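You operate a simulated robot arm through the tools that you are given. There is no shell and no other tool. Be economical: measure what you need, move in short steps, check, and stop when the job is done.

Carry out the task below with a simulated two-armed robot. There is one attempt and no reset: what you move stays moved.

## Task
On the top of the prep table, fold the orange rag in half, so that its two short edges meet.

It is judged by the outcome, as a careful person would: the job done as asked, and still so three seconds after it is handed in. It fails if anything else is knocked over, pushed out of place, dropped, spilled or broken. Flat cloth is picked up by pressing the open fingertips on it (5 to 10 N) and closing them slowly along it; thin cloth reads only 2 to 8 mm in the jaws.

## Robot
Two 6-joint arms with two-finger grippers on one trunk, on a base that drives. Base frame: it is fixed to the floor where the robot stands at the start and does not move with it; the origin is under the middle of the robot, x ahead of it, y to its left, z up; the surface under the hand at the start is at about z = 850. Lengths are in mm, angles in rad, forces in N, time in s.
The left shoulder is at the start at [70, 148, 1428], the right one opposite. With the tool pointing down near the work surface each hand reaches from about 380 to 640 mm from the robot's upright axis, wherever it stands, measured 20 degrees to its own side. Places, roughly: top of the prep table [600, -100, 800]. Payload 2.45 kg a hand.
The tool frame of a hand sits at the grasp point between the pads (the TCP): z along the fingers, y along the line on which they close. The tips reach 30 mm beyond it. Largest opening 106 mm; the body of the gripper starts 79 mm behind the TCP.
Orientation is that of the tool frame in the base frame, as a unit quaternion [x, y, z, w]. With the fingers straight down and closing along the base's y, the tool's x points along the base's -x, its y along +y and its z along -z.

## Interface
- The arms move only by the tool servo_tool. It takes "left_commands", "right_commands" or both (then of equal length, played together; a hand with none holds still); each is a list of rows, each a list of 7 numbers: the shift along the base's x, y, z in mm, then the turn, a rotation vector about the base's x, y, z in rad, then the opening, from 0 (shut) to 1 (fully open). In form: [[tx, ty, tz, wx, wy, wz, hand], ...]. A call has 1 to 12 rows; each row is the pose to reach, as a shift and turn from the pose commanded when the call began. Rows are played at 5 a second. More than 50 mm and 0.15 rad between two rows, or a gripper value outside its range, and nothing of the call is played. Where a pose cannot be reached the arm comes as near as it can. A force on the tool above 40 N (or 10 N above the force at the start of the call, whichever is more), or a blocked arm, ends the call early, and 0.2 s more pass. The fingers move at their own pace (about 72 mm/s each) and stop on an object; they squeeze with about 21 N. The grip force told is the motor's: it shows also when the fingers shut on nothing. Time passes only in rows, and 0.2 s behind the last, so rows that repeat a pose let the fingers close. It gives the time, the measured TCP pose, the force on the tool (base axes), the opening and the grip force at its end, in the units of the frame above (readings bear some noise), with the torque about the TCP (base axes, N m) and any sound that the robot's microphone picked up, and new pictures: "pictures" is both (left out), scene, wrist or none (wrist: the cameras of the hands that moved).
- Cameras (640 x 400 px; columns grow to the right, rows downward): "scene" is now at [110.7, -20.1, 1623.7]; the picture's right is [-0.32, -0.95, 0.00], its down [-0.83, 0.28, -0.48] and it looks along [0.46, -0.15, -0.87] (base axes); focal length 288 px, centre (320, 200). "left" rides on the left gripper at [76, 2, -106] in its tool frame; the picture's right is [-0.02, 1.00, 0.00], its down [-0.78, -0.02, -0.62] and it looks along [-0.62, -0.01, 0.78] (tool axes); focal length 247 px, centre (320, 200). "right" rides on the right gripper at [76, -2, -106] in its tool frame; the picture's right is [0.02, 1.00, 0.00], its down [-0.78, 0.02, -0.62] and it looks along [-0.62, 0.01, 0.78] (tool axes); focal length 247 px, centre (320, 200). There is no depth. A picture from a camera that has moved, and an enlarged one, comes with that camera's place and axes in the base frame and with its lens.
- lift_body(by): slides the trunk up (or, below 0, down) by that many mm; the arms and the scene camera ride with it, the base frame stays. It gives what a move gives, with no picture.
- drive_base(legs): drives the robot by 1 to 6 legs, each [ahead, left, turn to the left] in mm, mm and rad, along the robot's own axes; the way and the turn of a leg run together, so that a leg with both is an arc; at most 1500 mm and 3.142 rad a leg. The arms and the cameras ride along, it lands a little off, and it stops where it bumps. It gives what a move gives, and a new picture of the scene camera.
- head_to(pan, tilt): turns the head with the scene camera to pan (to the left, within 1.501 rad either way) and tilt (down, from -0.506 to 1.204), counted from straight ahead of the robot. It gives what a move gives, and a new picture of the scene camera.
- close_up(camera, box): a new picture of the part [left, top, right, bottom] of that camera's present view, enlarged. The clock stands still meanwhile.
- hand_in(): hands the job in; it is judged then, once.

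Work in short steps. Places have to be worked out from the pictures, the camera data and where the tool is seen: move nearer, look again, correct. Check each grasp and each placing, and mend what went wrong. You have 120 turns and 260 pictures in all, those below and enlarged ones among them. Open the grippers and draw the arms clear of the work before you hand the job in, unless the task says otherwise; then end with one line.

The tools are called after "Emit:" as a command line: name --argument value ..., lists and objects as JSON in quotes. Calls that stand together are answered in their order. servo_tool: Moves the arms, as the interface text tells. Its arguments: {"type":"object","properties":{"left_commands":{"type":"array","items":{"type":"array","items":{"type":"number"}}},"right_commands":{"type":"array","items":{"type":"array","items":{"type":"number"}}},"pictures":{"type":"string","enum":["both","scene","wrist","none"]}},"required":[]} The other tools are called the same way: lift_body (by) slides the trunk up or down; drive_base (legs) drives the base; head_to (pan, tilt) turns the head that bears the scene camera; close_up (camera, box) takes an enlarged picture of a part of a camera's view; hand_in () hands the job in.

At the start:

```text
t: 0.0
left_ee_pos: [601.1, 51.8, 1037.8]
left_ee_rot: [0.0, 1.0, 0.0, 0.0]
left_force: [-0.2, -0.5, -0.1]
left_ft_torque: [-0.04, 0.03, 0.0]
left_gripper_width: 106.1
left_gripper_force: 0.0
right_ee_pos: [406.8, -270.5, 1037.1]
right_ee_rot: [0.0, 1.0, 0.0, 0.0]
right_force: [-0.3, -0.3, 0.2]
right_ft_torque: [0.02, 0.07, -0.02]
right_gripper_width: 105.8
right_gripper_force: 0.1
trunk travel left (down, up): [-901.0, 39.0]
robot x, y, heading: [-2.7, -2.4, -0.003]
head pan, tilt: [-0.325, 1.065]
```

scene: 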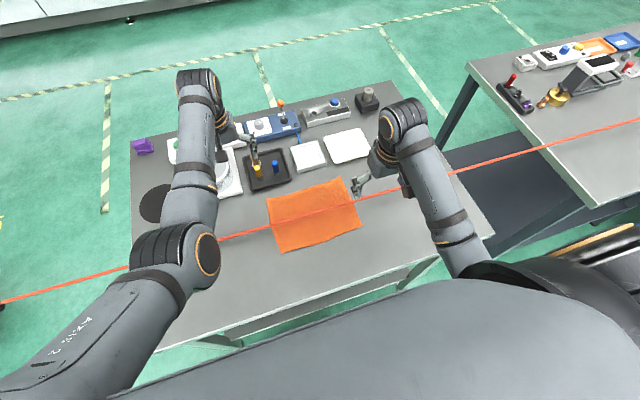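
right: 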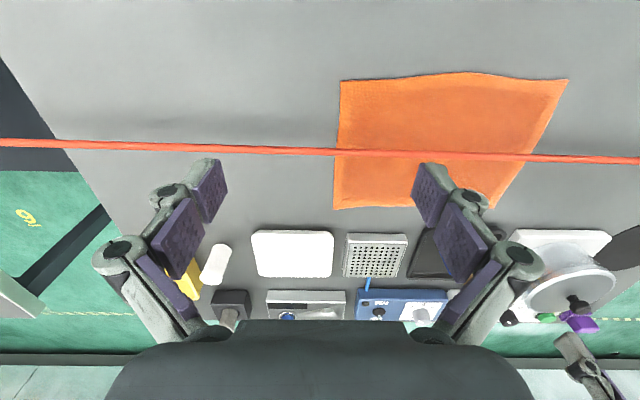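
left: 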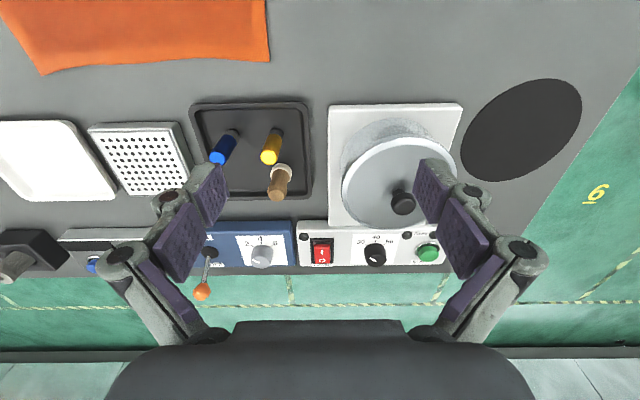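

The orange rag spans roughly x 393–577, y −250–5 at z≈850, so the short edges run along x. A red line, perhaps a taut cord, crosses above it. I'll raise the right hand to get parallax on that line before going near it.

Emit:
servo_tool --right_commands '[[0, 0, 40, 0, 0, 0, 1], [0, 0, 80, 0, 0, 0, 1], [0, 0, 120, 0, 0, 0, 1]]' --pictures "wrist"

Emit:
close_up --camera "scene" --box '[220, 130, 480, 292]'

```text
t: 0.8
left_ee_pos: [601.0, 51.7, 1037.5]
left_ee_rot: [0.001, 1.0, 0.0, 0.0]
left_force: [0.2, 0.5, -0.3]
left_ft_torque: [-0.01, 0.02, 0.01]
left_gripper_width: 106.0
left_gripper_force: 0.1
right_ee_pos: [374.6, -307.1, 1149.2]
right_ee_rot: [0.0, 1.0, 0.002, 0.002]
right_force: [0.1, 0.6, 1.0]
right_ft_torque: [-0.02, 0.0, 0.0]
right_gripper_width: 106.0
right_gripper_force: 0.0
right hand out of reach, approached as far as the arm can: row 1, 2, 3
trunk travel left (down, up): [-901.0, 39.0]
robot x, y, heading: [1.9, 0.3, -0.002]
head pan, tilt: [-0.325, 1.065]
camera right: at [296.5, -310.7, 1256.3], right [-0.02, 1.0, 0.0], down [0.78, 0.01, 0.62], along [0.62, 0.02, -0.78], focal length 247 px, centre (320, 200)
```

right: 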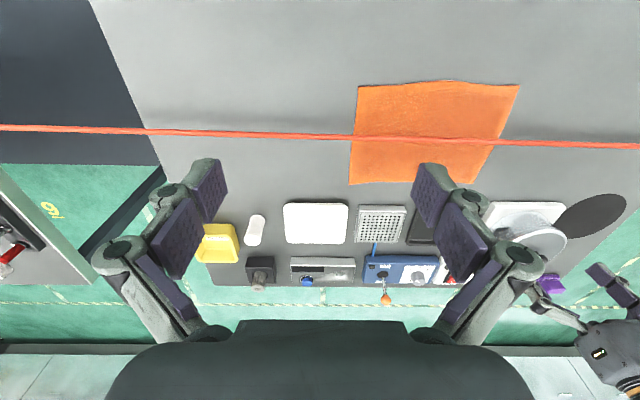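

```text
2.46 times, centred on (350, 211) of scene
camera zoom: at [110.3, -19.4, 1623.6], right [-0.32, -0.95, 0.0], down [-0.83, 0.28, -0.49], along [0.46, -0.16, -0.87], focal length 710 px, centre (246, 173)
```

zoom: 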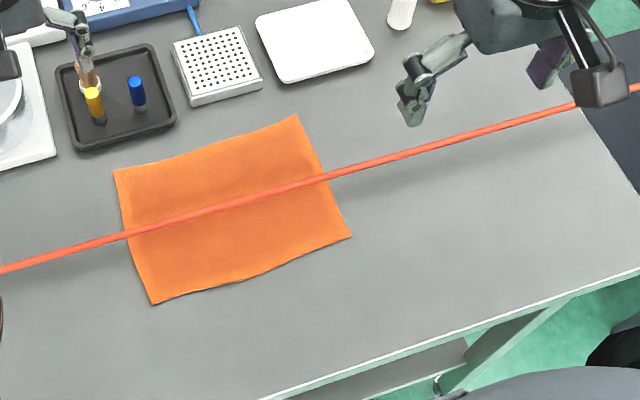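

The cord works out at about x≈455, z≈907, roughly 55 mm above the rag. The fold therefore has to stay low, with one hand on each side of the cord. Turning the robot right gives the left hand the far corners and the right hand the near ones without crossing, so I'll drive a little and turn.

Emit:
drive_base --legs '[[20, 40, 0], [0, 0, -0.6]]'

Emit:
head_to --pan 0.15 --tilt 1.0

```text
t: 3.3
left_ee_pos: [535.8, -209.5, 1038.5]
left_ee_rot: [0.264, 0.964, 0.0, 0.0]
left_force: [0.6, -1.3, -1.1]
left_ft_torque: [0.19, 0.06, 0.0]
left_gripper_width: 106.2
left_gripper_force: 0.0
right_ee_pos: [156.9, -403.0, 1148.9]
right_ee_rot: [0.266, 0.964, 0.001, 0.001]
right_force: [-3.0, -0.3, 2.9]
right_ft_torque: [0.18, -0.3, 0.0]
right_gripper_width: 105.7
right_gripper_force: 0.1
trunk travel left (down, up): [-901.0, 39.0]
robot x, y, heading: [-5.9, 53.2, -0.538]
head pan, tilt: [-0.325, 1.065]
camera scene: at [77.3, -21.3, 1623.8], right [-0.76, -0.65, 0.0], down [-0.57, 0.66, -0.48], along [0.32, -0.37, -0.87], focal length 288 px, centre (320, 200)
```

scene: 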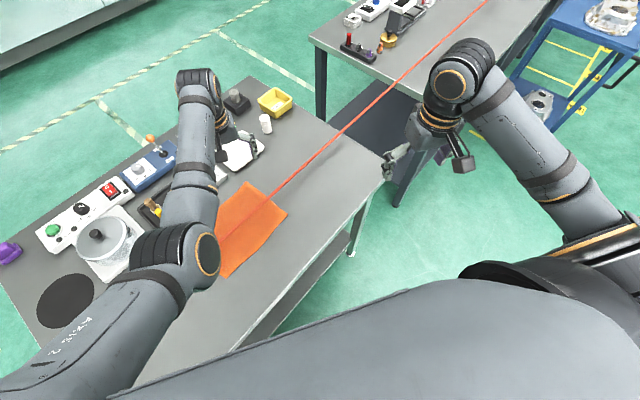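

```text
t: 4.2
left_ee_pos: [535.0, -210.5, 1038.9]
left_ee_rot: [0.265, 0.964, 0.0, 0.0]
left_force: [0.0, 0.5, -0.4]
left_ft_torque: [0.01, 0.03, 0.0]
left_gripper_width: 106.1
left_gripper_force: 0.0
right_ee_pos: [155.6, -403.9, 1149.4]
right_ee_rot: [0.265, 0.964, 0.002, 0.003]
right_force: [-0.8, -0.3, 0.5]
right_ft_torque: [-0.01, -0.02, 0.0]
right_gripper_width: 105.9
right_gripper_force: 0.1
trunk travel left (down, up): [-901.0, 39.0]
robot x, y, heading: [-5.3, 51.6, -0.536]
head pan, tilt: [0.15, 1.0]
camera scene: at [97.8, 1.1, 1628.0], right [-0.38, -0.93, 0.0], down [-0.78, 0.32, -0.54], along [0.5, -0.2, -0.84], focal length 288 px, centre (320, 200)
```

scene: 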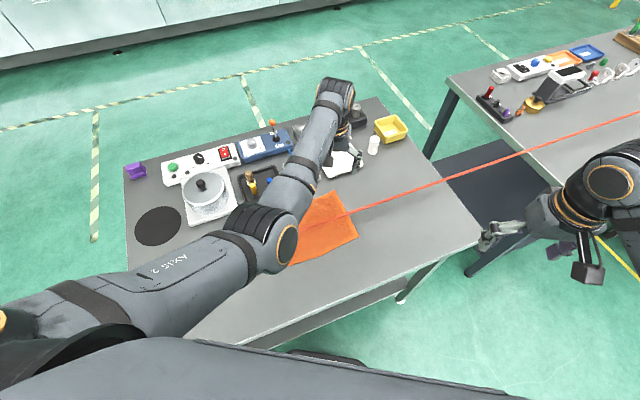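

The robot is at (−5, 52), heading −0.54. I'll test the left hand's reach to the far end of its path, over (562, −230), squaring it to the base axes as it goes. The right hand comes round to hover over the near-left corner area, on the robot side of the cord.

Emit:
servo_tool --left_commands '[[7, -5, -10, 0, 0, 0.13, 1], [14, -10, -40, 0, 0, 0.27, 1], [21, -15, -80, 0, 0, 0.4, 1], [27, -19.5, -109, 0, 0, 0.536, 1], [27, -19.5, -130, 0, 0, 0.536, 1]]' --right_commands '[[30, 30, 0, 0, 0, 0.13, 1], [60, 65, 0, 0, 0, 0.27, 1], [90, 100, 0, 0, 0, 0.4, 1], [125, 130, 0, 0, 0, 0.536, 1], [160, 160, -20, 0, 0, 0.536, 1]]'

```text
refused: row 5 steps farther than a row can; nothing moved
```

One row was marginally too long, so I'll repeat the move with a slightly shorter last step.

Emit:
servo_tool --left_commands '[[7, -5, -10, 0, 0, 0.13, 1], [14, -10, -40, 0, 0, 0.27, 1], [21, -15, -80, 0, 0, 0.4, 1], [27, -19.5, -109, 0, 0, 0.536, 1], [27, -19.5, -130, 0, 0, 0.536, 1]]' --right_commands '[[30, 30, 0, 0, 0, 0.13, 1], [60, 65, 0, 0, 0, 0.27, 1], [90, 100, 0, 0, 0, 0.4, 1], [120, 130, 0, 0, 0, 0.536, 1], [150, 160, -10, 0, 0, 0.536, 1]]'

```text
t: 5.5
left_ee_pos: [542.1, -206.9, 937.1]
left_ee_rot: [-0.001, 1.0, -0.001, 0.0]
left_force: [-0.2, -0.7, -0.2]
left_ft_torque: [0.0, -0.01, 0.0]
left_gripper_width: 106.0
left_gripper_force: 0.1
left hand out of reach, approached as far as the arm can: row 3, 4, 5
right_ee_pos: [145.7, -365.8, 1125.5]
right_ee_rot: [0.0, 1.0, 0.002, 0.006]
right_force: [0.5, -0.7, -0.7]
right_ft_torque: [0.0, -0.03, 0.0]
right_gripper_width: 105.9
right_gripper_force: 0.1
right hand out of reach, approached as far as the arm can: row 1, 2, 3, 4, 5
trunk travel left (down, up): [-901.0, 39.0]
robot x, y, heading: [-5.9, 54.1, -0.539]
head pan, tilt: [0.15, 1.0]
camera scene: at [97.4, 2.2, 1628.1], right [-0.38, -0.93, 0.0], down [-0.78, 0.32, -0.54], along [0.5, -0.2, -0.84], focal length 288 px, centre (320, 200)
camera right: at [67.6, -368.7, 1231.6], right [-0.02, 1.0, 0.01], down [0.78, 0.01, 0.63], along [0.63, 0.02, -0.78], focal length 247 px, centre (320, 200)
camera left: at [465.8, -203.0, 1043.8], right [0.02, 1.0, 0.0], down [0.78, -0.01, 0.62], along [0.62, -0.01, -0.78], focal length 247 px, centre (320, 200)
```

scene: 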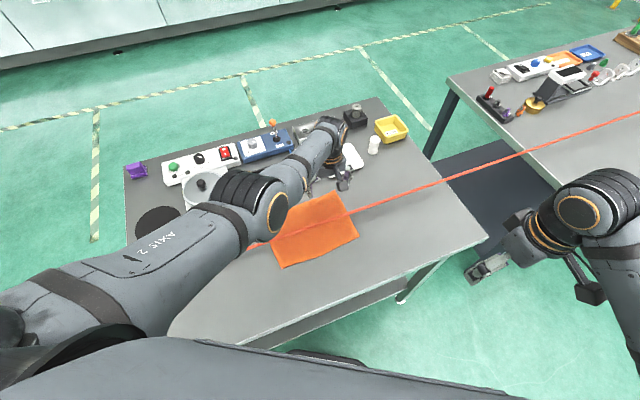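
right: 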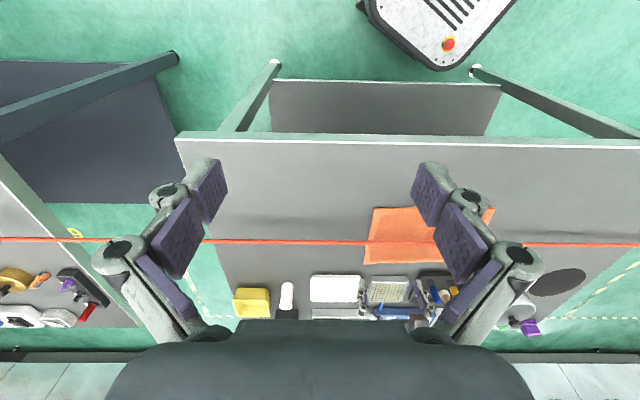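
left: 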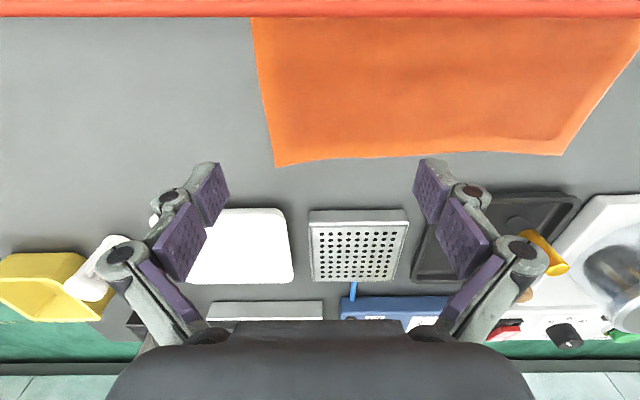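

The left hand falls only about 25 mm short of the far corner, so lowering the trunk by about 150 mm should give it the reach. First I'll raise the left hand so the lowering can't bring it onto the table.

Emit:
servo_tool --left_commands '[[-5, 5, 45, 0, 0, 0, 1], [-10, 10, 90, 0, 0, 0, 1], [-10, 30, 130, 0, 0, 0, 1], [-10, 50, 170, 0, 0, 0, 1]]' --pictures "none"

Emit:
lift_body --by -100

```text
t: 6.5
left_ee_pos: [530.2, -155.2, 1108.6]
left_ee_rot: [0.001, 1.0, 0.001, -0.001]
left_force: [0.1, 0.0, 0.4]
left_ft_torque: [-0.01, 0.01, 0.03]
left_gripper_width: 106.3
left_gripper_force: 0.1
right_ee_pos: [145.2, -365.7, 1126.0]
right_ee_rot: [0.001, 1.0, 0.002, 0.006]
right_force: [-0.1, 0.0, 0.9]
right_ft_torque: [-0.02, -0.04, -0.02]
right_gripper_width: 105.8
right_gripper_force: 0.0
trunk travel left (down, up): [-901.0, 39.0]
robot x, y, heading: [-8.0, 51.5, -0.54]
head pan, tilt: [0.15, 1.0]
```

```text
t: 7.8
left_ee_pos: [530.2, -156.2, 1008.6]
left_ee_rot: [0.0, 1.0, 0.0, -0.001]
left_force: [0.1, 0.5, 0.0]
left_ft_torque: [0.03, 0.02, -0.01]
left_gripper_width: 106.2
left_gripper_force: 0.0
right_ee_pos: [144.7, -365.9, 1025.4]
right_ee_rot: [0.001, 1.0, 0.003, 0.005]
right_force: [0.9, -0.5, -0.6]
right_ft_torque: [-0.03, 0.02, 0.02]
right_gripper_width: 106.0
right_gripper_force: 0.1
trunk travel left (down, up): [-801.0, 139.0]
robot x, y, heading: [-7.0, 50.6, -0.541]
head pan, tilt: [0.15, 1.0]
```

Next I'll lift the left hand a bit, and bring the right hand over the table towards (405, −100), staying high and on the robot side of the cord.

Emit:
servo_tool --left_commands '[[0, 10, 20, 0, 0, 0, 1], [0, 20, 40, 0, 0, 0, 1], [0, 30, 60, 0, 0, 0, 1], [0, 40, 60, 0, 0, 0, 1], [0, 50, 60, 0, 0, 0, 1], [0, 60, 60, 0, 0, 0, 1], [0, 70, 60, 0, 0, 0, 1], [0, 80, 60, 0, 0, 0, 1]]' --right_commands '[[32, 33, 5, 0, 0, 0, 1], [64, 66, 10, 0, 0, 0, 1], [96, 99, 20, 0, 0, 0, 1], [128, 132, 20, 0, 0, 0, 1], [160, 165, 20, 0, 0, 0, 1], [192, 198, 20, 0, 0, 0, 1], [224, 231, 20, 0, 0, 0, 1], [256, 264, 20, 0, 0, 0, 1]]' --pictures "none"

Emit:
lift_body --by -50

Emit:
servo_tool --left_commands '[[0, 0, 0, 0, 0, 0, 1]]' --right_commands '[[0, 0, 0, 0, 0, 0, 1]]'

```text
t: 9.6
left_ee_pos: [564.5, -122.6, 1012.9]
left_ee_rot: [-0.001, 1.0, -0.001, -0.001]
left_force: [1.1, 0.3, -0.2]
left_ft_torque: [0.04, 0.0, -0.02]
left_gripper_width: 106.4
left_gripper_force: 0.1
left hand out of reach, approached as far as the arm can: row 1, 2, 3, 4, 5, 6, 7, 8
right_ee_pos: [126.1, -324.2, 1037.9]
right_ee_rot: [0.002, 1.0, 0.004, 0.007]
right_force: [-1.0, -0.1, 0.0]
right_ft_torque: [0.0, -0.02, 0.01]
right_gripper_width: 106.0
right_gripper_force: 0.2
right hand out of reach, approached as far as the arm can: row 1, 2, 3, 4, 5, 6, 7, 8
trunk travel left (down, up): [-801.0, 139.0]
robot x, y, heading: [-5.6, 53.3, -0.54]
head pan, tilt: [0.15, 1.0]
```

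```text
t: 10.5
left_ee_pos: [563.5, -122.3, 963.8]
left_ee_rot: [0.001, 1.0, 0.0, 0.0]
left_force: [0.0, -0.6, -0.5]
left_ft_torque: [-0.01, 0.01, -0.01]
left_gripper_width: 106.0
left_gripper_force: 0.2
right_ee_pos: [125.5, -323.0, 987.8]
right_ee_rot: [0.002, 1.0, 0.003, 0.006]
right_force: [-0.3, 0.2, -0.1]
right_ft_torque: [0.0, 0.01, 0.02]
right_gripper_width: 106.1
right_gripper_force: 0.0
trunk travel left (down, up): [-751.0, 189.0]
robot x, y, heading: [-11.2, 51.9, -0.536]
head pan, tilt: [0.15, 1.0]
```

```text
t: 10.9
left_ee_pos: [564.4, -122.8, 964.5]
left_ee_rot: [0.0, 1.0, -0.001, -0.001]
left_force: [-0.5, -0.2, -0.1]
left_ft_torque: [0.03, 0.01, -0.01]
left_gripper_width: 105.7
left_gripper_force: 0.0
right_ee_pos: [125.3, -324.6, 988.2]
right_ee_rot: [0.001, 1.0, 0.004, 0.006]
right_force: [-1.0, 0.4, -0.4]
right_ft_torque: [-0.02, 0.04, 0.02]
right_gripper_width: 106.0
right_gripper_force: 0.0
trunk travel left (down, up): [-751.0, 189.0]
robot x, y, heading: [-7.3, 52.9, -0.541]
head pan, tilt: [0.15, 1.0]
camera scene: at [98.1, 1.3, 1478.0], right [-0.38, -0.93, 0.0], down [-0.78, 0.32, -0.54], along [0.5, -0.2, -0.84], focal length 288 px, centre (320, 200)
camera right: at [47.5, -327.2, 1093.4], right [-0.02, 1.0, 0.01], down [0.78, 0.01, 0.63], along [0.63, 0.02, -0.78], focal length 247 px, centre (320, 200)
camera left: at [488.0, -119.8, 1069.5], right [0.02, 1.0, 0.0], down [0.78, -0.02, 0.62], along [0.62, -0.01, -0.78], focal length 247 px, centre (320, 200)
```

scene: 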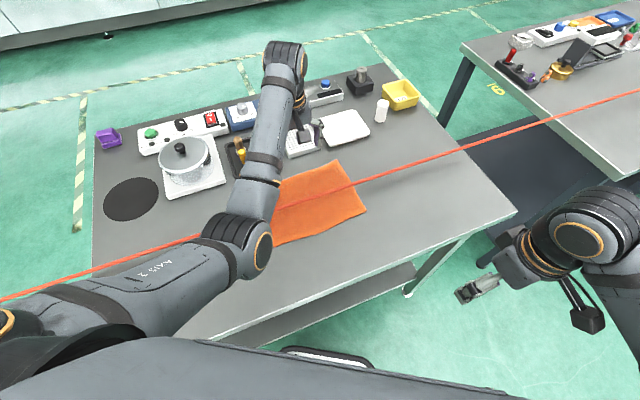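
right: 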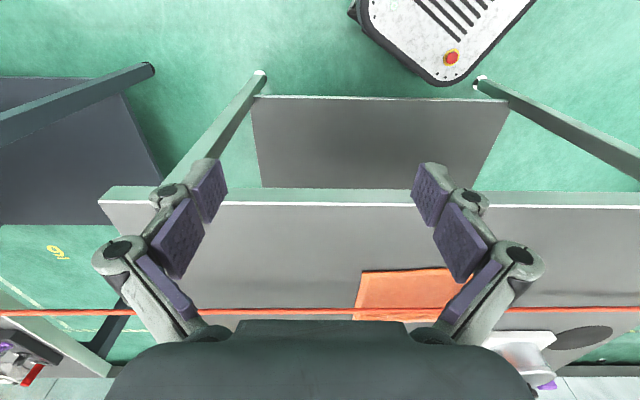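
left: 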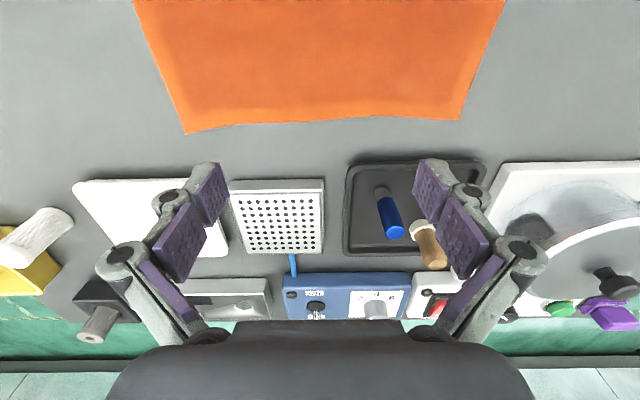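

The right arm is stuck near an inner or wrist limit with this yaw. I'll turn the right hand back to the yaw it had relative to the robot and push it outward over the table.

Emit:
servo_tool --right_commands '[[20, -10, 0, 0, 0, -0.14, 1], [45, -10, 0, 0, 0, -0.28, 1], [75, 0, 0, 0, 0, -0.42, 1], [110, 20, 0, 0, 0, -0.54, 1], [145, 45, 0, 0, 0, -0.54, 1], [180, 75, 0, 0, 0, -0.54, 1], [210, 105, 0, 0, 0, -0.54, 1], [240, 140, 0, 0, 0, -0.54, 1], [260, 180, 0, 0, 0, -0.54, 1]]' --pictures "none"

```text
t: 12.9
left_ee_pos: [563.7, -122.8, 963.2]
left_ee_rot: [0.0, 1.0, -0.001, 0.0]
left_force: [0.0, -0.8, -1.0]
left_ft_torque: [0.0, -0.01, -0.02]
left_gripper_width: 106.2
left_gripper_force: 0.0
right_ee_pos: [137.8, -346.5, 982.6]
right_ee_rot: [0.267, 0.964, 0.002, 0.008]
right_force: [-1.4, 0.0, 0.7]
right_ft_torque: [-0.02, -0.07, -0.02]
right_gripper_width: 106.0
right_gripper_force: 0.1
right hand out of reach, approached as far as the arm can: row 1, 2, 3, 4, 5, 6, 7, 8, 9
trunk travel left (down, up): [-751.0, 189.0]
robot x, y, heading: [-7.6, 56.0, -0.538]
head pan, tilt: [0.15, 1.0]
```

It looks like the limit is on height with the tool pointing down: anything above about z 1110 relative to the old trunk height. I'll lower the right hand 55 mm while it is still off the table, then move outward.

Emit:
servo_tool --right_commands '[[0, 0, -30, 0, 0, 0, 1], [0, 0, -55, 0, 0, 0, 1], [40, -20, -55, 0, 0, 0, 1], [75, -10, -55, 0, 0, 0, 1], [110, 10, -55, 0, 0, 0, 1], [145, 35, -55, 0, 0, 0, 1]]' --pictures "scene"

```text
t: 14.5
left_ee_pos: [563.9, -123.7, 964.2]
left_ee_rot: [0.001, 1.0, 0.002, 0.0]
left_force: [-1.2, -0.2, -0.5]
left_ft_torque: [0.03, 0.02, -0.01]
left_gripper_width: 106.2
left_gripper_force: 0.1
right_ee_pos: [259.0, -342.9, 892.5]
right_ee_rot: [0.272, 0.96, -0.061, -0.016]
right_force: [-0.7, -0.9, 0.6]
right_ft_torque: [0.02, 0.01, 0.0]
right_gripper_width: 106.1
right_gripper_force: 0.1
right hand out of reach, approached as far as the arm can: row 3, 4, 5, 6
trunk travel left (down, up): [-751.0, 189.0]
robot x, y, heading: [-4.1, 52.9, -0.535]
head pan, tilt: [0.15, 1.0]
stopped in row 6 (right hand): the arm was blocked; the commanded pose is now the measured one
camera scene: at [96.5, -0.5, 1478.1], right [-0.38, -0.93, 0.0], down [-0.78, 0.32, -0.54], along [0.5, -0.2, -0.84], focal length 288 px, centre (320, 200)
```

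scene: 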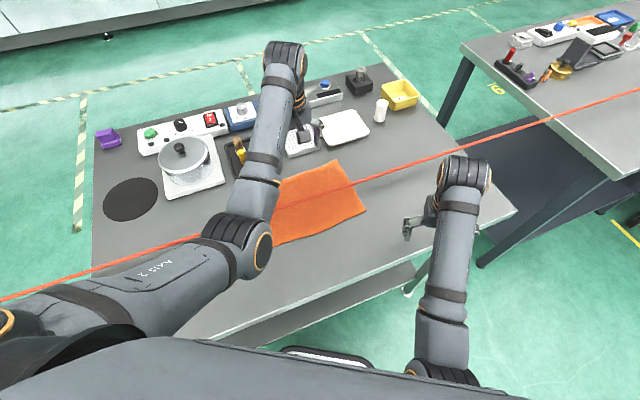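

The right arm has unfolded and is at (259, −343, 892) near the table's edge. I'll lift it slightly, straighten the tilt, and move it towards (340, −250).

Emit:
servo_tool --right_commands '[[0, 0, 30, 0, 0, 0, 1], [25, 15, 50, 0, 0, 0, 1], [50, 45, 50, 0, 0, 0, 1], [75, 80, 50, 0, 0, 0, 1]]' --pictures "scene"

```text
t: 15.2
left_ee_pos: [564.0, -122.1, 962.2]
left_ee_rot: [0.001, 1.0, 0.0, -0.001]
left_force: [-0.4, -0.1, -0.3]
left_ft_torque: [0.04, -0.01, 0.02]
left_gripper_width: 105.9
left_gripper_force: 0.1
right_ee_pos: [242.0, -382.0, 910.4]
right_ee_rot: [0.284, 0.945, -0.158, -0.049]
right_force: [0.1, 0.4, 0.4]
right_ft_torque: [0.0, 0.02, 0.01]
right_gripper_width: 106.2
right_gripper_force: 0.0
right hand out of reach, approached as far as the arm can: row 1, 2, 3
trunk travel left (down, up): [-751.0, 189.0]
robot x, y, heading: [-6.9, 52.4, -0.543]
head pan, tilt: [0.15, 1.0]
stopped in row 3 (right hand): the arm was blocked; the commanded pose is now the measured one
camera scene: at [99.6, 1.6, 1477.9], right [-0.38, -0.93, 0.0], down [-0.78, 0.32, -0.54], along [0.5, -0.2, -0.84], focal length 288 px, centre (320, 200)
```

scene: 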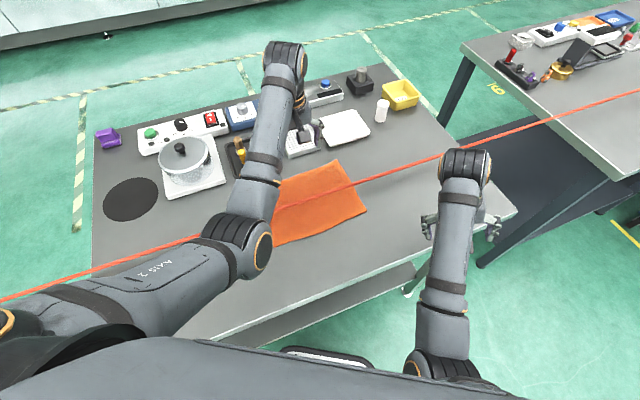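

The arm reports blocked, so I'll look closely before moving further, to make sure nothing is touching the cord.

Emit:
close_up --camera "scene" --box '[380, 110, 560, 390]'

Emit:
close_up --camera "right" --box '[0, 0, 640, 400]'

Emit:
close_up --camera "left" --box '[0, 0, 640, 400]'

```text
1.43 times, centred on (470, 250) of scene
camera zoom: at [99.6, 1.6, 1477.9], right [-0.38, -0.93, 0.0], down [-0.78, 0.32, -0.54], along [0.5, -0.2, -0.84], focal length 412 px, centre (106, 129)
```

zoom: 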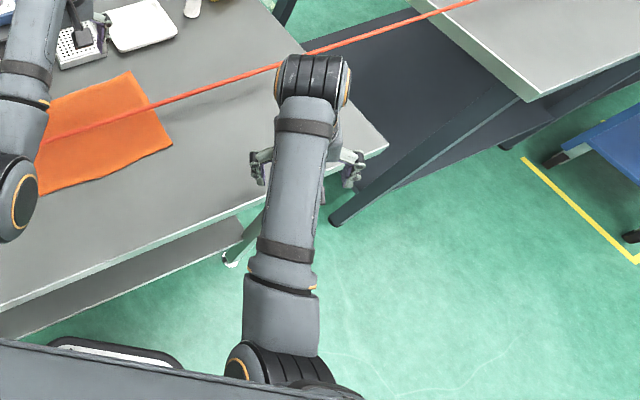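

```text
1.00 times, centred on (320, 200) of right (not enlarged: the box is as wide or as high as the picture)
camera zoom: at [197.3, -312.3, 1011.2], right [0.5, 0.8, -0.33], down [0.78, -0.25, 0.58], along [0.38, -0.54, -0.75], focal length 247 px, centre (320, 200)
```

zoom: 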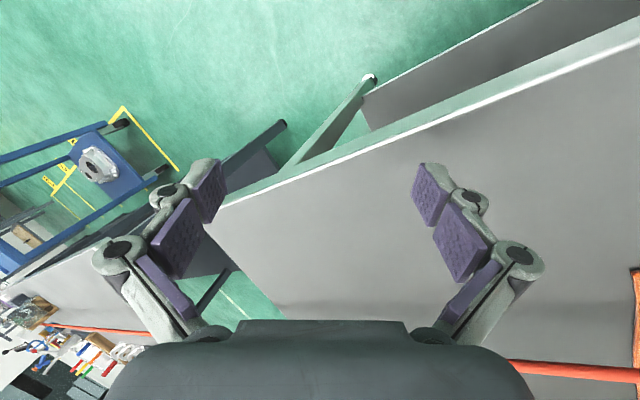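

```text
1.00 times, centred on (320, 200) of left (not enlarged: the box is as wide or as high as the picture)
camera zoom: at [488.9, -119.8, 1068.7], right [0.02, 1.0, 0.0], down [0.78, -0.02, 0.62], along [0.62, -0.01, -0.78], focal length 247 px, centre (320, 200)
```

zoom: 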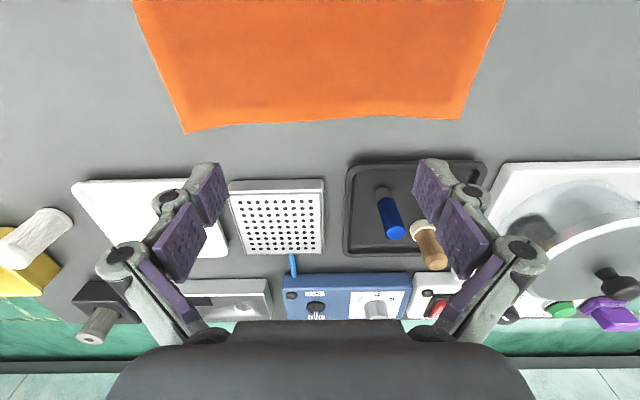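

No contact with the cord is visible; the right wrist is just tilted about 0.33 rad in an awkward configuration. I'll straighten it upright in place.

Emit:
servo_tool --right_commands '[[0, 0, 0, 0.07, -0.046, 0, 1], [0, 0, 0, 0.137, -0.092, 0, 1], [0, 0, 0, 0.205, -0.137, 0, 1], [0, 0, 0, 0.273, -0.183, 0, 1], [0, 0, 0, 0.273, -0.183, 0, 1]]' --pictures "none"

```text
t: 16.4
left_ee_pos: [565.0, -123.3, 962.3]
left_ee_rot: [0.0, 1.0, 0.0, 0.001]
left_force: [0.7, 0.4, -0.6]
left_ft_torque: [-0.02, 0.0, -0.02]
left_gripper_width: 105.9
left_gripper_force: 0.1
right_ee_pos: [241.7, -388.1, 885.4]
right_ee_rot: [0.286, 0.958, -0.001, 0.0]
right_force: [0.0, 0.0, -0.2]
right_ft_torque: [0.01, -0.02, -0.02]
right_gripper_width: 106.2
right_gripper_force: 0.1
right hand out of reach, approached as far as the arm can: row 1, 2, 3, 4, 5
trunk travel left (down, up): [-751.0, 189.0]
robot x, y, heading: [-4.4, 54.7, -0.537]
head pan, tilt: [0.15, 1.0]
```

The hand is upright now. It is limited to z≈885 at this close range, so lowering the trunk traded away near-range height. I'll raise the trunk 50 mm and then move the right hand outward to about (380, −260).

Emit:
lift_body --by 50

Emit:
servo_tool --right_commands '[[30, 15, -8, 0, 0, 0, 1], [60, 40, -8, 0, 0, 0, 1], [90, 70, -8, 0, 0, 0, 1], [115, 100, 0, 0, 0, 0, 1], [140, 130, 0, 0, 0, 0, 1]]' --pictures "both"

```text
t: 17.3
left_ee_pos: [565.2, -122.9, 1012.5]
left_ee_rot: [0.001, 1.0, 0.0, -0.001]
left_force: [0.0, 0.4, 0.5]
left_ft_torque: [0.04, 0.03, -0.01]
left_gripper_width: 106.0
left_gripper_force: 0.1
right_ee_pos: [242.4, -389.0, 935.1]
right_ee_rot: [0.287, 0.958, -0.001, 0.001]
right_force: [0.2, 0.9, -0.2]
right_ft_torque: [-0.02, -0.01, -0.02]
right_gripper_width: 105.9
right_gripper_force: 0.0
trunk travel left (down, up): [-801.0, 139.0]
robot x, y, heading: [-7.4, 52.7, -0.537]
head pan, tilt: [0.15, 1.0]
```

```text
t: 18.4
left_ee_pos: [563.7, -123.1, 1012.0]
left_ee_rot: [0.001, 1.0, 0.001, 0.0]
left_force: [0.6, 0.6, -0.7]
left_ft_torque: [0.04, -0.02, -0.04]
left_gripper_width: 105.9
left_gripper_force: 0.0
right_ee_pos: [309.3, -370.0, 915.0]
right_ee_rot: [0.311, 0.945, -0.094, -0.03]
right_force: [0.0, 0.1, -0.6]
right_ft_torque: [-0.01, -0.01, 0.01]
right_gripper_width: 106.0
right_gripper_force: 0.1
right hand out of reach, approached as far as the arm can: row 5
trunk travel left (down, up): [-801.0, 139.0]
robot x, y, heading: [-7.0, 52.4, -0.54]
head pan, tilt: [0.15, 1.0]
stopped in row 5 (right hand): the arm was blocked; the commanded pose is now the measured one
camera scene: at [98.8, 0.7, 1527.9], right [-0.38, -0.93, 0.0], down [-0.78, 0.32, -0.54], along [0.5, -0.2, -0.84], focal length 288 px, centre (320, 200)
camera right: at [259.0, -309.4, 1019.5], right [0.57, 0.8, -0.2], down [0.71, -0.35, 0.61], along [0.42, -0.48, -0.77], focal length 247 px, centre (320, 200)
```

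scene: 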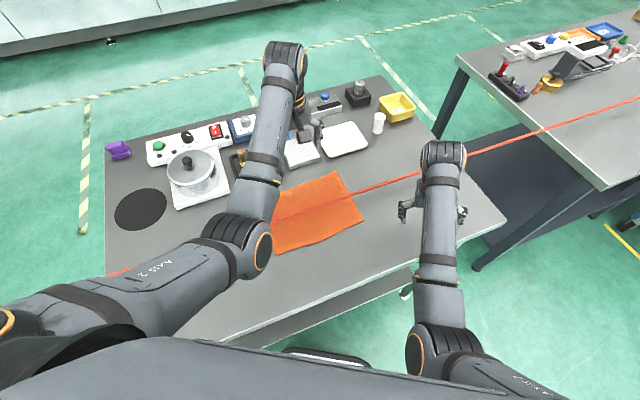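
right: 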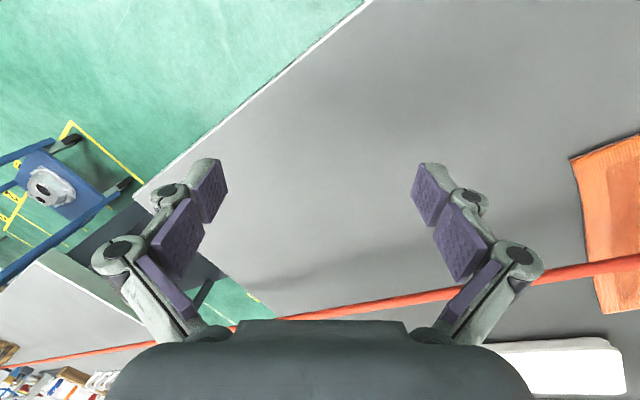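

The arm may just be lagging through a near-singular region rather than touching anything. I'll straighten it again and creep outward in small steps to tell the two apart.

Emit:
servo_tool --right_commands '[[0, 0, 0, 0.04, -0.03, 0, 1], [0, 0, 0, 0.08, -0.06, 0, 1], [0, 0, 0, 0.12, -0.1, 0, 1], [0, 0, 0, 0.16, -0.12, 0, 1], [0, 0, 0, 0.16, -0.12, 0, 1], [5, 8, 0, 0.16, -0.12, 0, 1], [10, 16, 0, 0.16, -0.12, 0, 1], [15, 24, 0, 0.16, -0.12, 0, 1], [20, 32, 0, 0.16, -0.12, 0, 1], [25, 40, 0, 0.16, -0.12, 0, 1], [30, 48, 0, 0.16, -0.12, 0, 1], [35, 56, 0, 0.16, -0.12, 0, 1]]' --pictures "scene"

```text
t: 21.2
left_ee_pos: [563.9, -121.6, 1012.2]
left_ee_rot: [0.0, 1.0, 0.0, 0.0]
left_force: [-0.3, -1.2, 0.0]
left_ft_torque: [0.0, -0.02, -0.04]
left_gripper_width: 106.0
left_gripper_force: 0.0
right_ee_pos: [324.2, -347.8, 909.4]
right_ee_rot: [0.322, 0.946, -0.036, -0.008]
right_force: [-0.2, 1.0, 0.3]
right_ft_torque: [-0.02, -0.01, 0.03]
right_gripper_width: 105.7
right_gripper_force: 0.1
trunk travel left (down, up): [-801.0, 139.0]
robot x, y, heading: [-9.0, 57.6, -0.534]
head pan, tilt: [0.15, 1.0]
stopped in row 12 (right hand): the arm was blocked; the commanded pose is now the measured one
camera scene: at [98.0, 1.3, 1528.0], right [-0.38, -0.93, 0.0], down [-0.78, 0.32, -0.54], along [0.5, -0.2, -0.84], focal length 288 px, centre (320, 200)
```

scene: 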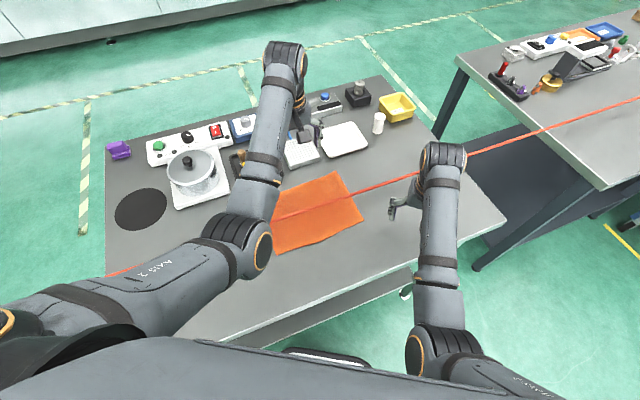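

The right forearm really can't swing inward here; its elbow is probably against the torso. So the left arm will fold alone: pinch the left short edge just beyond the cord, carry it low under cord height, then true up the corners. I'll park the right hand further off and bring the left hand over (505, −35).

Emit:
servo_tool --left_commands '[[-12, 17, -10, 0, 0, 0, 1], [-24, 34, -20, 0, 0, 0, 1], [-36, 51, -30, 0, 0, 0, 1], [-48, 68, -45, 0, 0, 0, 1], [-59, 87, -60, 0, 0, 0, 1]]' --right_commands '[[-20, -10, 5, 0, 0, 0, 1], [-40, -20, 10, 0, 0, 0, 1], [-60, -30, 10, 0, 0, 0, 1], [-80, -40, 10, 0, 0, 0, 1], [-80, -40, 10, 0, 0, 0, 1]]' --pictures "both"

```text
t: 22.4
left_ee_pos: [505.8, -37.3, 948.4]
left_ee_rot: [0.001, 1.0, -0.002, 0.002]
left_force: [0.7, -0.2, -0.1]
left_ft_torque: [0.0, 0.04, -0.01]
left_gripper_width: 105.8
left_gripper_force: 0.0
left hand out of reach, approached as far as the arm can: row 1, 2, 3, 4, 5
right_ee_pos: [244.2, -383.7, 918.9]
right_ee_rot: [0.322, 0.946, -0.035, -0.007]
right_force: [-0.7, -0.2, -0.7]
right_ft_torque: [-0.01, 0.02, 0.01]
right_gripper_width: 106.2
right_gripper_force: 0.1
trunk travel left (down, up): [-801.0, 139.0]
robot x, y, heading: [-9.3, 54.4, -0.539]
head pan, tilt: [0.15, 1.0]
camera scene: at [98.2, 3.2, 1528.1], right [-0.38, -0.93, 0.0], down [-0.78, 0.32, -0.54], along [0.5, -0.21, -0.84], focal length 288 px, centre (320, 200)
camera right: at [186.1, -333.8, 1025.6], right [0.59, 0.8, -0.07], down [0.65, -0.43, 0.63], along [0.47, -0.42, -0.78], focal length 247 px, centre (320, 200)
camera left: at [429.5, -33.8, 1054.1], right [0.02, 1.0, 0.0], down [0.78, -0.02, 0.62], along [0.62, -0.02, -0.78], focal length 247 px, centre (320, 200)
```

scene: 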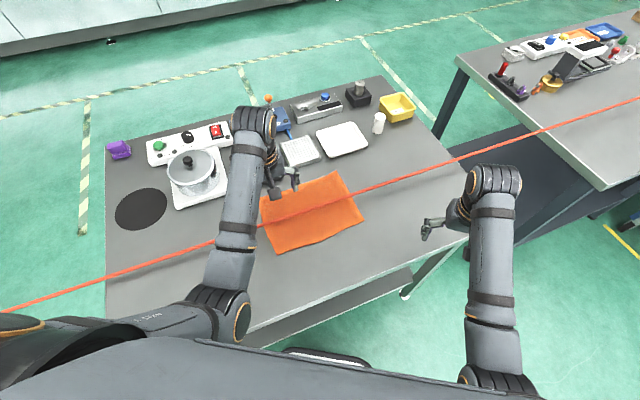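
right: 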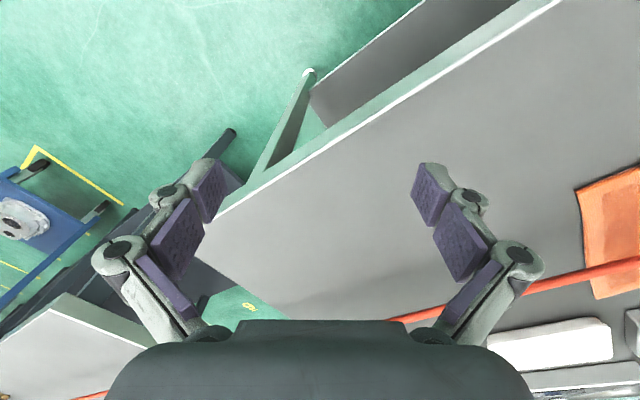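
left: 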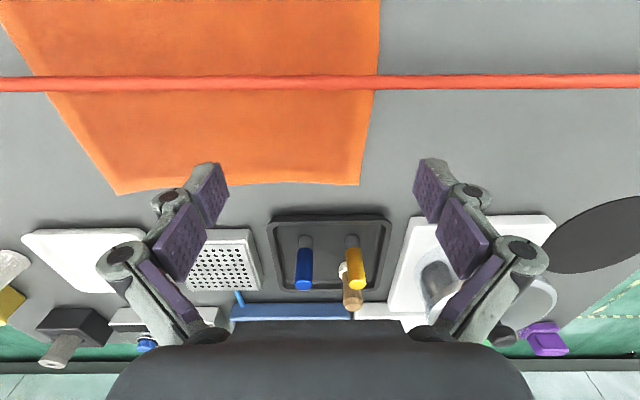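

The cord works out at x≈469, z≈885, about 35 mm above the cloth, so the hand at x=510 clears it by about 25 mm. The rag spans x 400–577, y −250…+2. I'll narrow the jaws to about 27 mm and come down near the left edge at (510, −20).

Emit:
servo_tool --left_commands '[[3, 10, -15, 0, 0, 0, 0.25], [5, 17, -30, 0, 0, 0, 0.25], [5, 17, -45, 0, 0, 0, 0.25], [5, 17, -58, 0, 0, 0, 0.25], [5, 17, -58, 0, 0, 0, 0.25]]' --pictures "wrist"

```text
t: 23.6
left_ee_pos: [511.6, -19.9, 890.0]
left_ee_rot: [0.001, 1.0, -0.001, 0.0]
left_force: [-0.6, 0.1, -0.5]
left_ft_torque: [-0.01, -0.01, -0.01]
left_gripper_width: 26.3
left_gripper_force: 0.1
right_ee_pos: [245.1, -386.5, 919.6]
right_ee_rot: [0.322, 0.946, -0.034, -0.007]
right_force: [-0.1, 0.6, 0.8]
right_ft_torque: [0.0, -0.02, 0.02]
right_gripper_width: 105.9
right_gripper_force: 0.0
trunk travel left (down, up): [-801.0, 139.0]
robot x, y, heading: [-8.7, 56.4, -0.54]
head pan, tilt: [0.15, 1.0]
camera left: at [435.0, -17.4, 996.3], right [0.02, 1.0, 0.0], down [0.78, -0.02, 0.62], along [0.62, -0.01, -0.78], focal length 247 px, centre (320, 200)
```

left: 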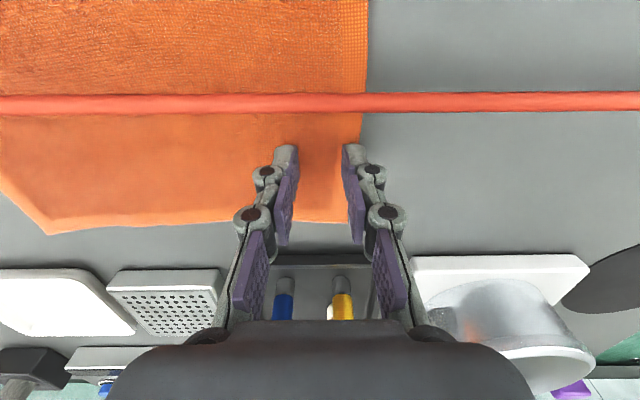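

The fingers straddle right up to the edge, so I'll shift 5 mm inward and press down gently.

Emit:
servo_tool --left_commands '[[-1, -5, 0, 0, 0, 0, 0.25], [-1, -5, -4, 0, 0, 0, 0.25], [-1, -5, -8, 0, 0, 0, 0.25], [-1, -5, -10, 0, 0, 0, 0.25]]' --pictures "none"

```text
t: 24.6
left_ee_pos: [509.8, -24.8, 882.1]
left_ee_rot: [0.001, 1.0, -0.001, 0.001]
left_force: [1.4, 0.7, 13.7]
left_ft_torque: [0.11, 0.01, 0.0]
left_gripper_width: 26.5
left_gripper_force: 0.2
right_ee_pos: [244.4, -385.5, 919.7]
right_ee_rot: [0.321, 0.946, -0.035, -0.007]
right_force: [0.0, -0.8, 0.1]
right_ft_torque: [-0.03, -0.03, 0.01]
right_gripper_width: 106.0
right_gripper_force: 0.0
trunk travel left (down, up): [-801.0, 139.0]
robot x, y, heading: [-9.0, 56.3, -0.532]
head pan, tilt: [0.15, 1.0]
```

Contact at z≈882 with 13.7 N, a little high. I'll ease up about 1 mm and close slowly.

Emit:
servo_tool --left_commands '[[0, 0, 1, 0, 0, 0, 0.25], [0, 0, 1, 0, 0, 0, 0.2], [0, 0, 1, 0, 0, 0, 0.15], [0, 0, 1, 0, 0, 0, 0.1], [0, 0, 1, 0, 0, 0, 0.06], [0, 0, 1, 0, 0, 0, 0.03], [0, 0, 1, 0, 0, 0, 0], [0, 0, 1, 0, 0, 0, 0]]' --pictures "wrist"

```text
t: 26.4
left_ee_pos: [509.1, -24.7, 881.6]
left_ee_rot: [0.001, 1.0, 0.0, 0.0]
left_force: [-0.8, -0.3, 5.1]
left_ft_torque: [-0.01, 0.04, 0.05]
left_gripper_width: 3.8
left_gripper_force: 20.3
right_ee_pos: [244.7, -385.2, 919.7]
right_ee_rot: [0.322, 0.946, -0.034, -0.007]
right_force: [1.0, -0.2, 0.1]
right_ft_torque: [0.0, 0.0, 0.0]
right_gripper_width: 105.9
right_gripper_force: 0.2
trunk travel left (down, up): [-801.0, 139.0]
robot x, y, heading: [-7.5, 53.8, -0.538]
head pan, tilt: [0.15, 1.0]
camera left: at [433.3, -22.5, 987.9], right [0.02, 1.0, 0.0], down [0.78, -0.02, 0.62], along [0.62, -0.01, -0.78], focal length 247 px, centre (320, 200)
```

left: 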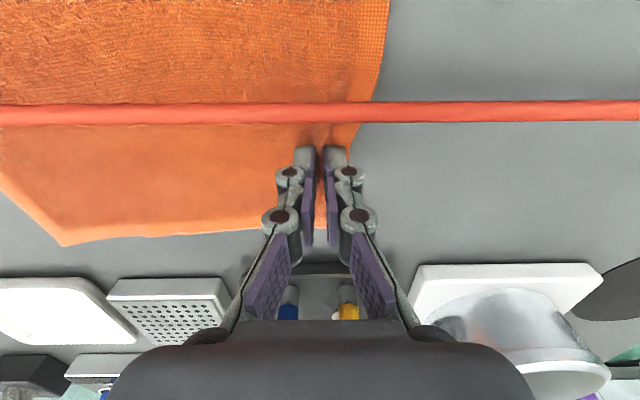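

Gripped: 3.8 mm in the jaws. I'll lift 18 mm, below cord height, and carry it −y by half the distance at first.

Emit:
servo_tool --left_commands '[[0, 0, 10, 0, 0, 0, 0], [0, -8, 18, 0, 0, 0, 0], [0, -20, 20, 0, 0, 0, 0], [0, -35, 20, 0, 0, 0, 0], [0, -50, 20, 0, 0, 0, 0], [0, -65, 20, 0, 0, 0, 0], [0, -80, 20, 0, 0, 0, 0], [0, -95, 20, 0, 0, 0, 0]]' --pictures "both"

```text
t: 28.2
left_ee_pos: [517.1, -108.9, 900.9]
left_ee_rot: [-0.004, 1.0, 0.01, 0.005]
left_force: [0.3, 0.0, -0.3]
left_ft_torque: [0.01, 0.04, 0.0]
left_gripper_width: 3.6
left_gripper_force: 21.0
right_ee_pos: [243.6, -386.1, 918.6]
right_ee_rot: [0.322, 0.946, -0.035, -0.007]
right_force: [-0.2, -0.1, 0.5]
right_ft_torque: [0.02, 0.02, -0.02]
right_gripper_width: 106.1
right_gripper_force: 0.1
trunk travel left (down, up): [-801.0, 139.0]
robot x, y, heading: [-7.4, 55.4, -0.538]
head pan, tilt: [0.15, 1.0]
camera scene: at [98.1, 0.9, 1528.0], right [-0.38, -0.93, 0.0], down [-0.78, 0.32, -0.54], along [0.5, -0.2, -0.84], focal length 288 px, centre (320, 200)
camera left: at [440.9, -109.5, 1004.5], right [0.01, 1.0, 0.02], down [0.78, -0.02, 0.63], along [0.63, 0.01, -0.78], focal length 247 px, centre (320, 200)
```

scene: 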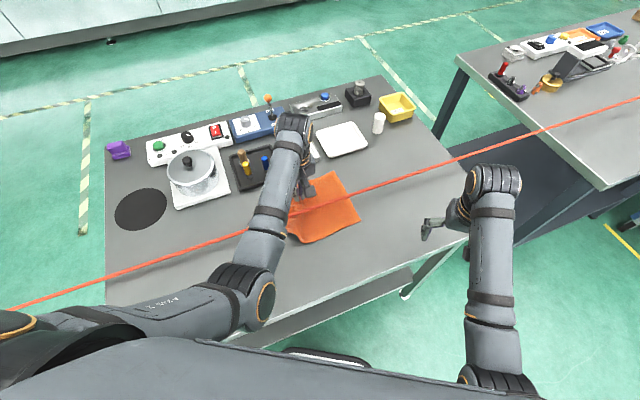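
left: 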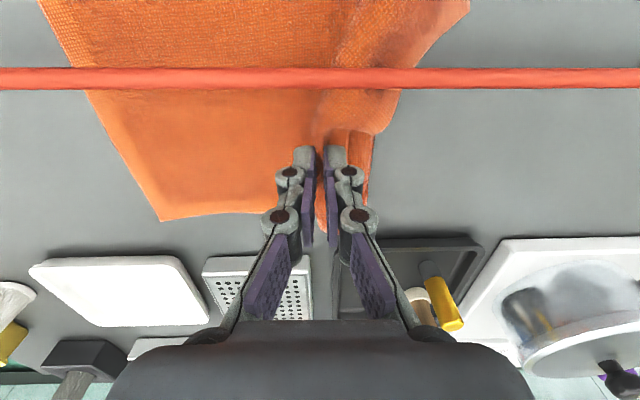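

The fold is rolling over nicely with the near corner trailing a bit. I'll continue to the mirrored position, y≈−222.

Emit:
servo_tool --left_commands '[[0, -15, 0, 0, 0, 0, 0], [0, -30, 0, 0, 0, 0, 0], [0, -45, 0, 0, 0, 0, 0], [0, -60, 0, 0, 0, 0, 0], [0, -75, 0, 0, 0, 0, 0], [0, -90, 0, 0, 0, 0, 0], [0, -103, 0, 0, 0, 0, 0], [0, -103, 0, 0, 0, 0, 0]]' --pictures "both"

```text
t: 30.0
left_ee_pos: [523.7, -209.9, 899.5]
left_ee_rot: [-0.008, 1.0, 0.008, 0.006]
left_force: [-1.3, -0.6, 0.1]
left_ft_torque: [-0.03, 0.0, 0.0]
left_gripper_width: 3.8
left_gripper_force: 21.4
right_ee_pos: [244.7, -385.1, 919.4]
right_ee_rot: [0.322, 0.946, -0.034, -0.007]
right_force: [-0.1, 0.4, -0.7]
right_ft_torque: [-0.01, 0.01, 0.02]
right_gripper_width: 106.1
right_gripper_force: 0.1
trunk travel left (down, up): [-801.0, 139.0]
robot x, y, heading: [-6.9, 54.0, -0.537]
head pan, tilt: [0.15, 1.0]
camera scene: at [98.0, 1.8, 1528.0], right [-0.38, -0.93, 0.0], down [-0.78, 0.32, -0.54], along [0.5, -0.2, -0.84], focal length 288 px, centre (320, 200)
camera left: at [445.3, -210.5, 1004.6], right [0.01, 1.0, 0.02], down [0.78, -0.01, 0.63], along [0.63, 0.01, -0.78], focal length 247 px, centre (320, 200)
```

scene: 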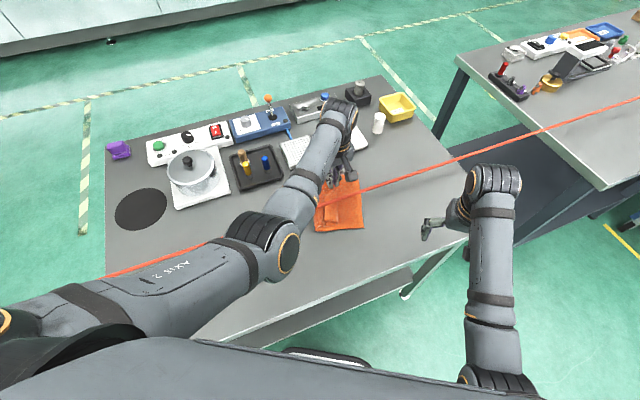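
left: 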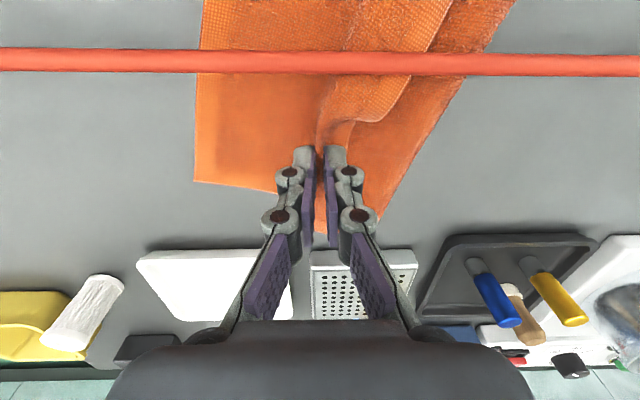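

The left hand is at (524, −210), 14 mm further out in x than asked. I'll zoom in to see how the cloth lies before releasing.

Emit:
close_up --camera "scene" --box '[280, 150, 400, 245]'

Emit:
close_up --camera "right" --box '[400, 100, 640, 340]'

```text
4.21 times, centred on (340, 198) of scene
camera zoom: at [98.0, 1.8, 1528.0], right [-0.38, -0.93, 0.0], down [-0.78, 0.32, -0.54], along [0.5, -0.2, -0.84], focal length 1214 px, centre (236, 210)
```

zoom: 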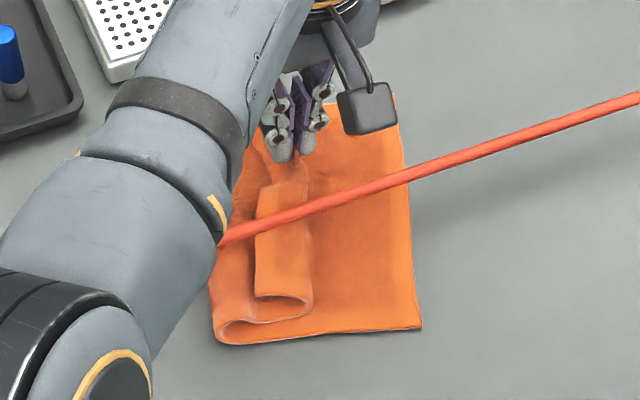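

```text
1.67 times, centred on (520, 220) of right
camera zoom: at [186.2, -334.6, 1025.3], right [0.59, 0.8, -0.07], down [0.65, -0.43, 0.63], along [0.47, -0.42, -0.78], focal length 412 px, centre (-13, 167)
```

zoom: 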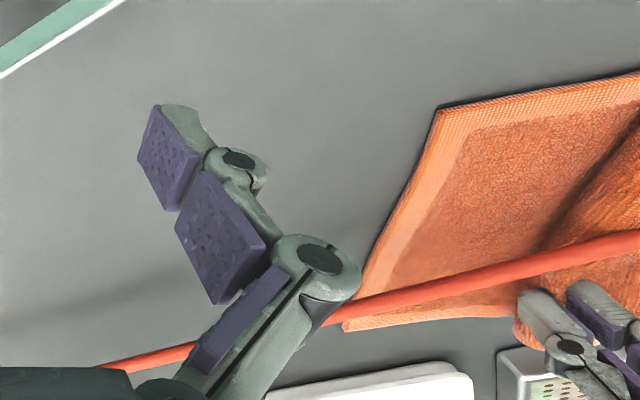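

Under the cord, the near half of the top layer has doubled back in an S, so its edge points left; I'll unroll that afterwards. First I'll nudge the held part a bit further right and lower it.

Emit:
servo_tool --left_commands '[[-5, -8, 0, 0, 0, 0, 0], [-10, -16, 0, 0, 0, 0, 0], [-12, -22, 0, 0, 0, 0, 0], [-12, -22, -8, 0, 0, 0, 0], [-12, -22, -15, 0, 0, 0, 0]]' --pictures "wrist"

```text
t: 31.2
left_ee_pos: [514.5, -227.9, 885.5]
left_ee_rot: [-0.011, 1.0, 0.008, 0.009]
left_force: [2.7, 3.4, 12.3]
left_ft_torque: [0.21, -0.07, 0.01]
left_gripper_width: 3.9
left_gripper_force: 20.8
right_ee_pos: [243.7, -383.7, 921.2]
right_ee_rot: [0.323, 0.946, -0.035, -0.007]
right_force: [-1.0, -0.1, -0.3]
right_ft_torque: [0.02, -0.01, 0.02]
right_gripper_width: 106.1
right_gripper_force: 0.2
trunk travel left (down, up): [-801.0, 139.0]
robot x, y, heading: [-8.5, 51.6, -0.538]
head pan, tilt: [0.15, 1.0]
camera left: at [436.0, -228.7, 990.5], right [0.0, 1.0, 0.02], down [0.77, -0.01, 0.63], along [0.63, 0.01, -0.77], focal length 247 px, centre (320, 200)
```

left: 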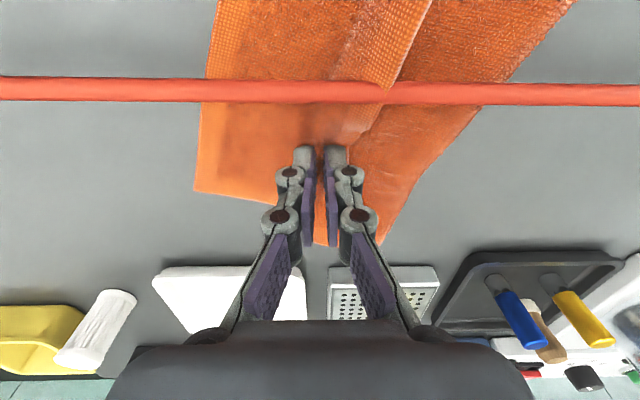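

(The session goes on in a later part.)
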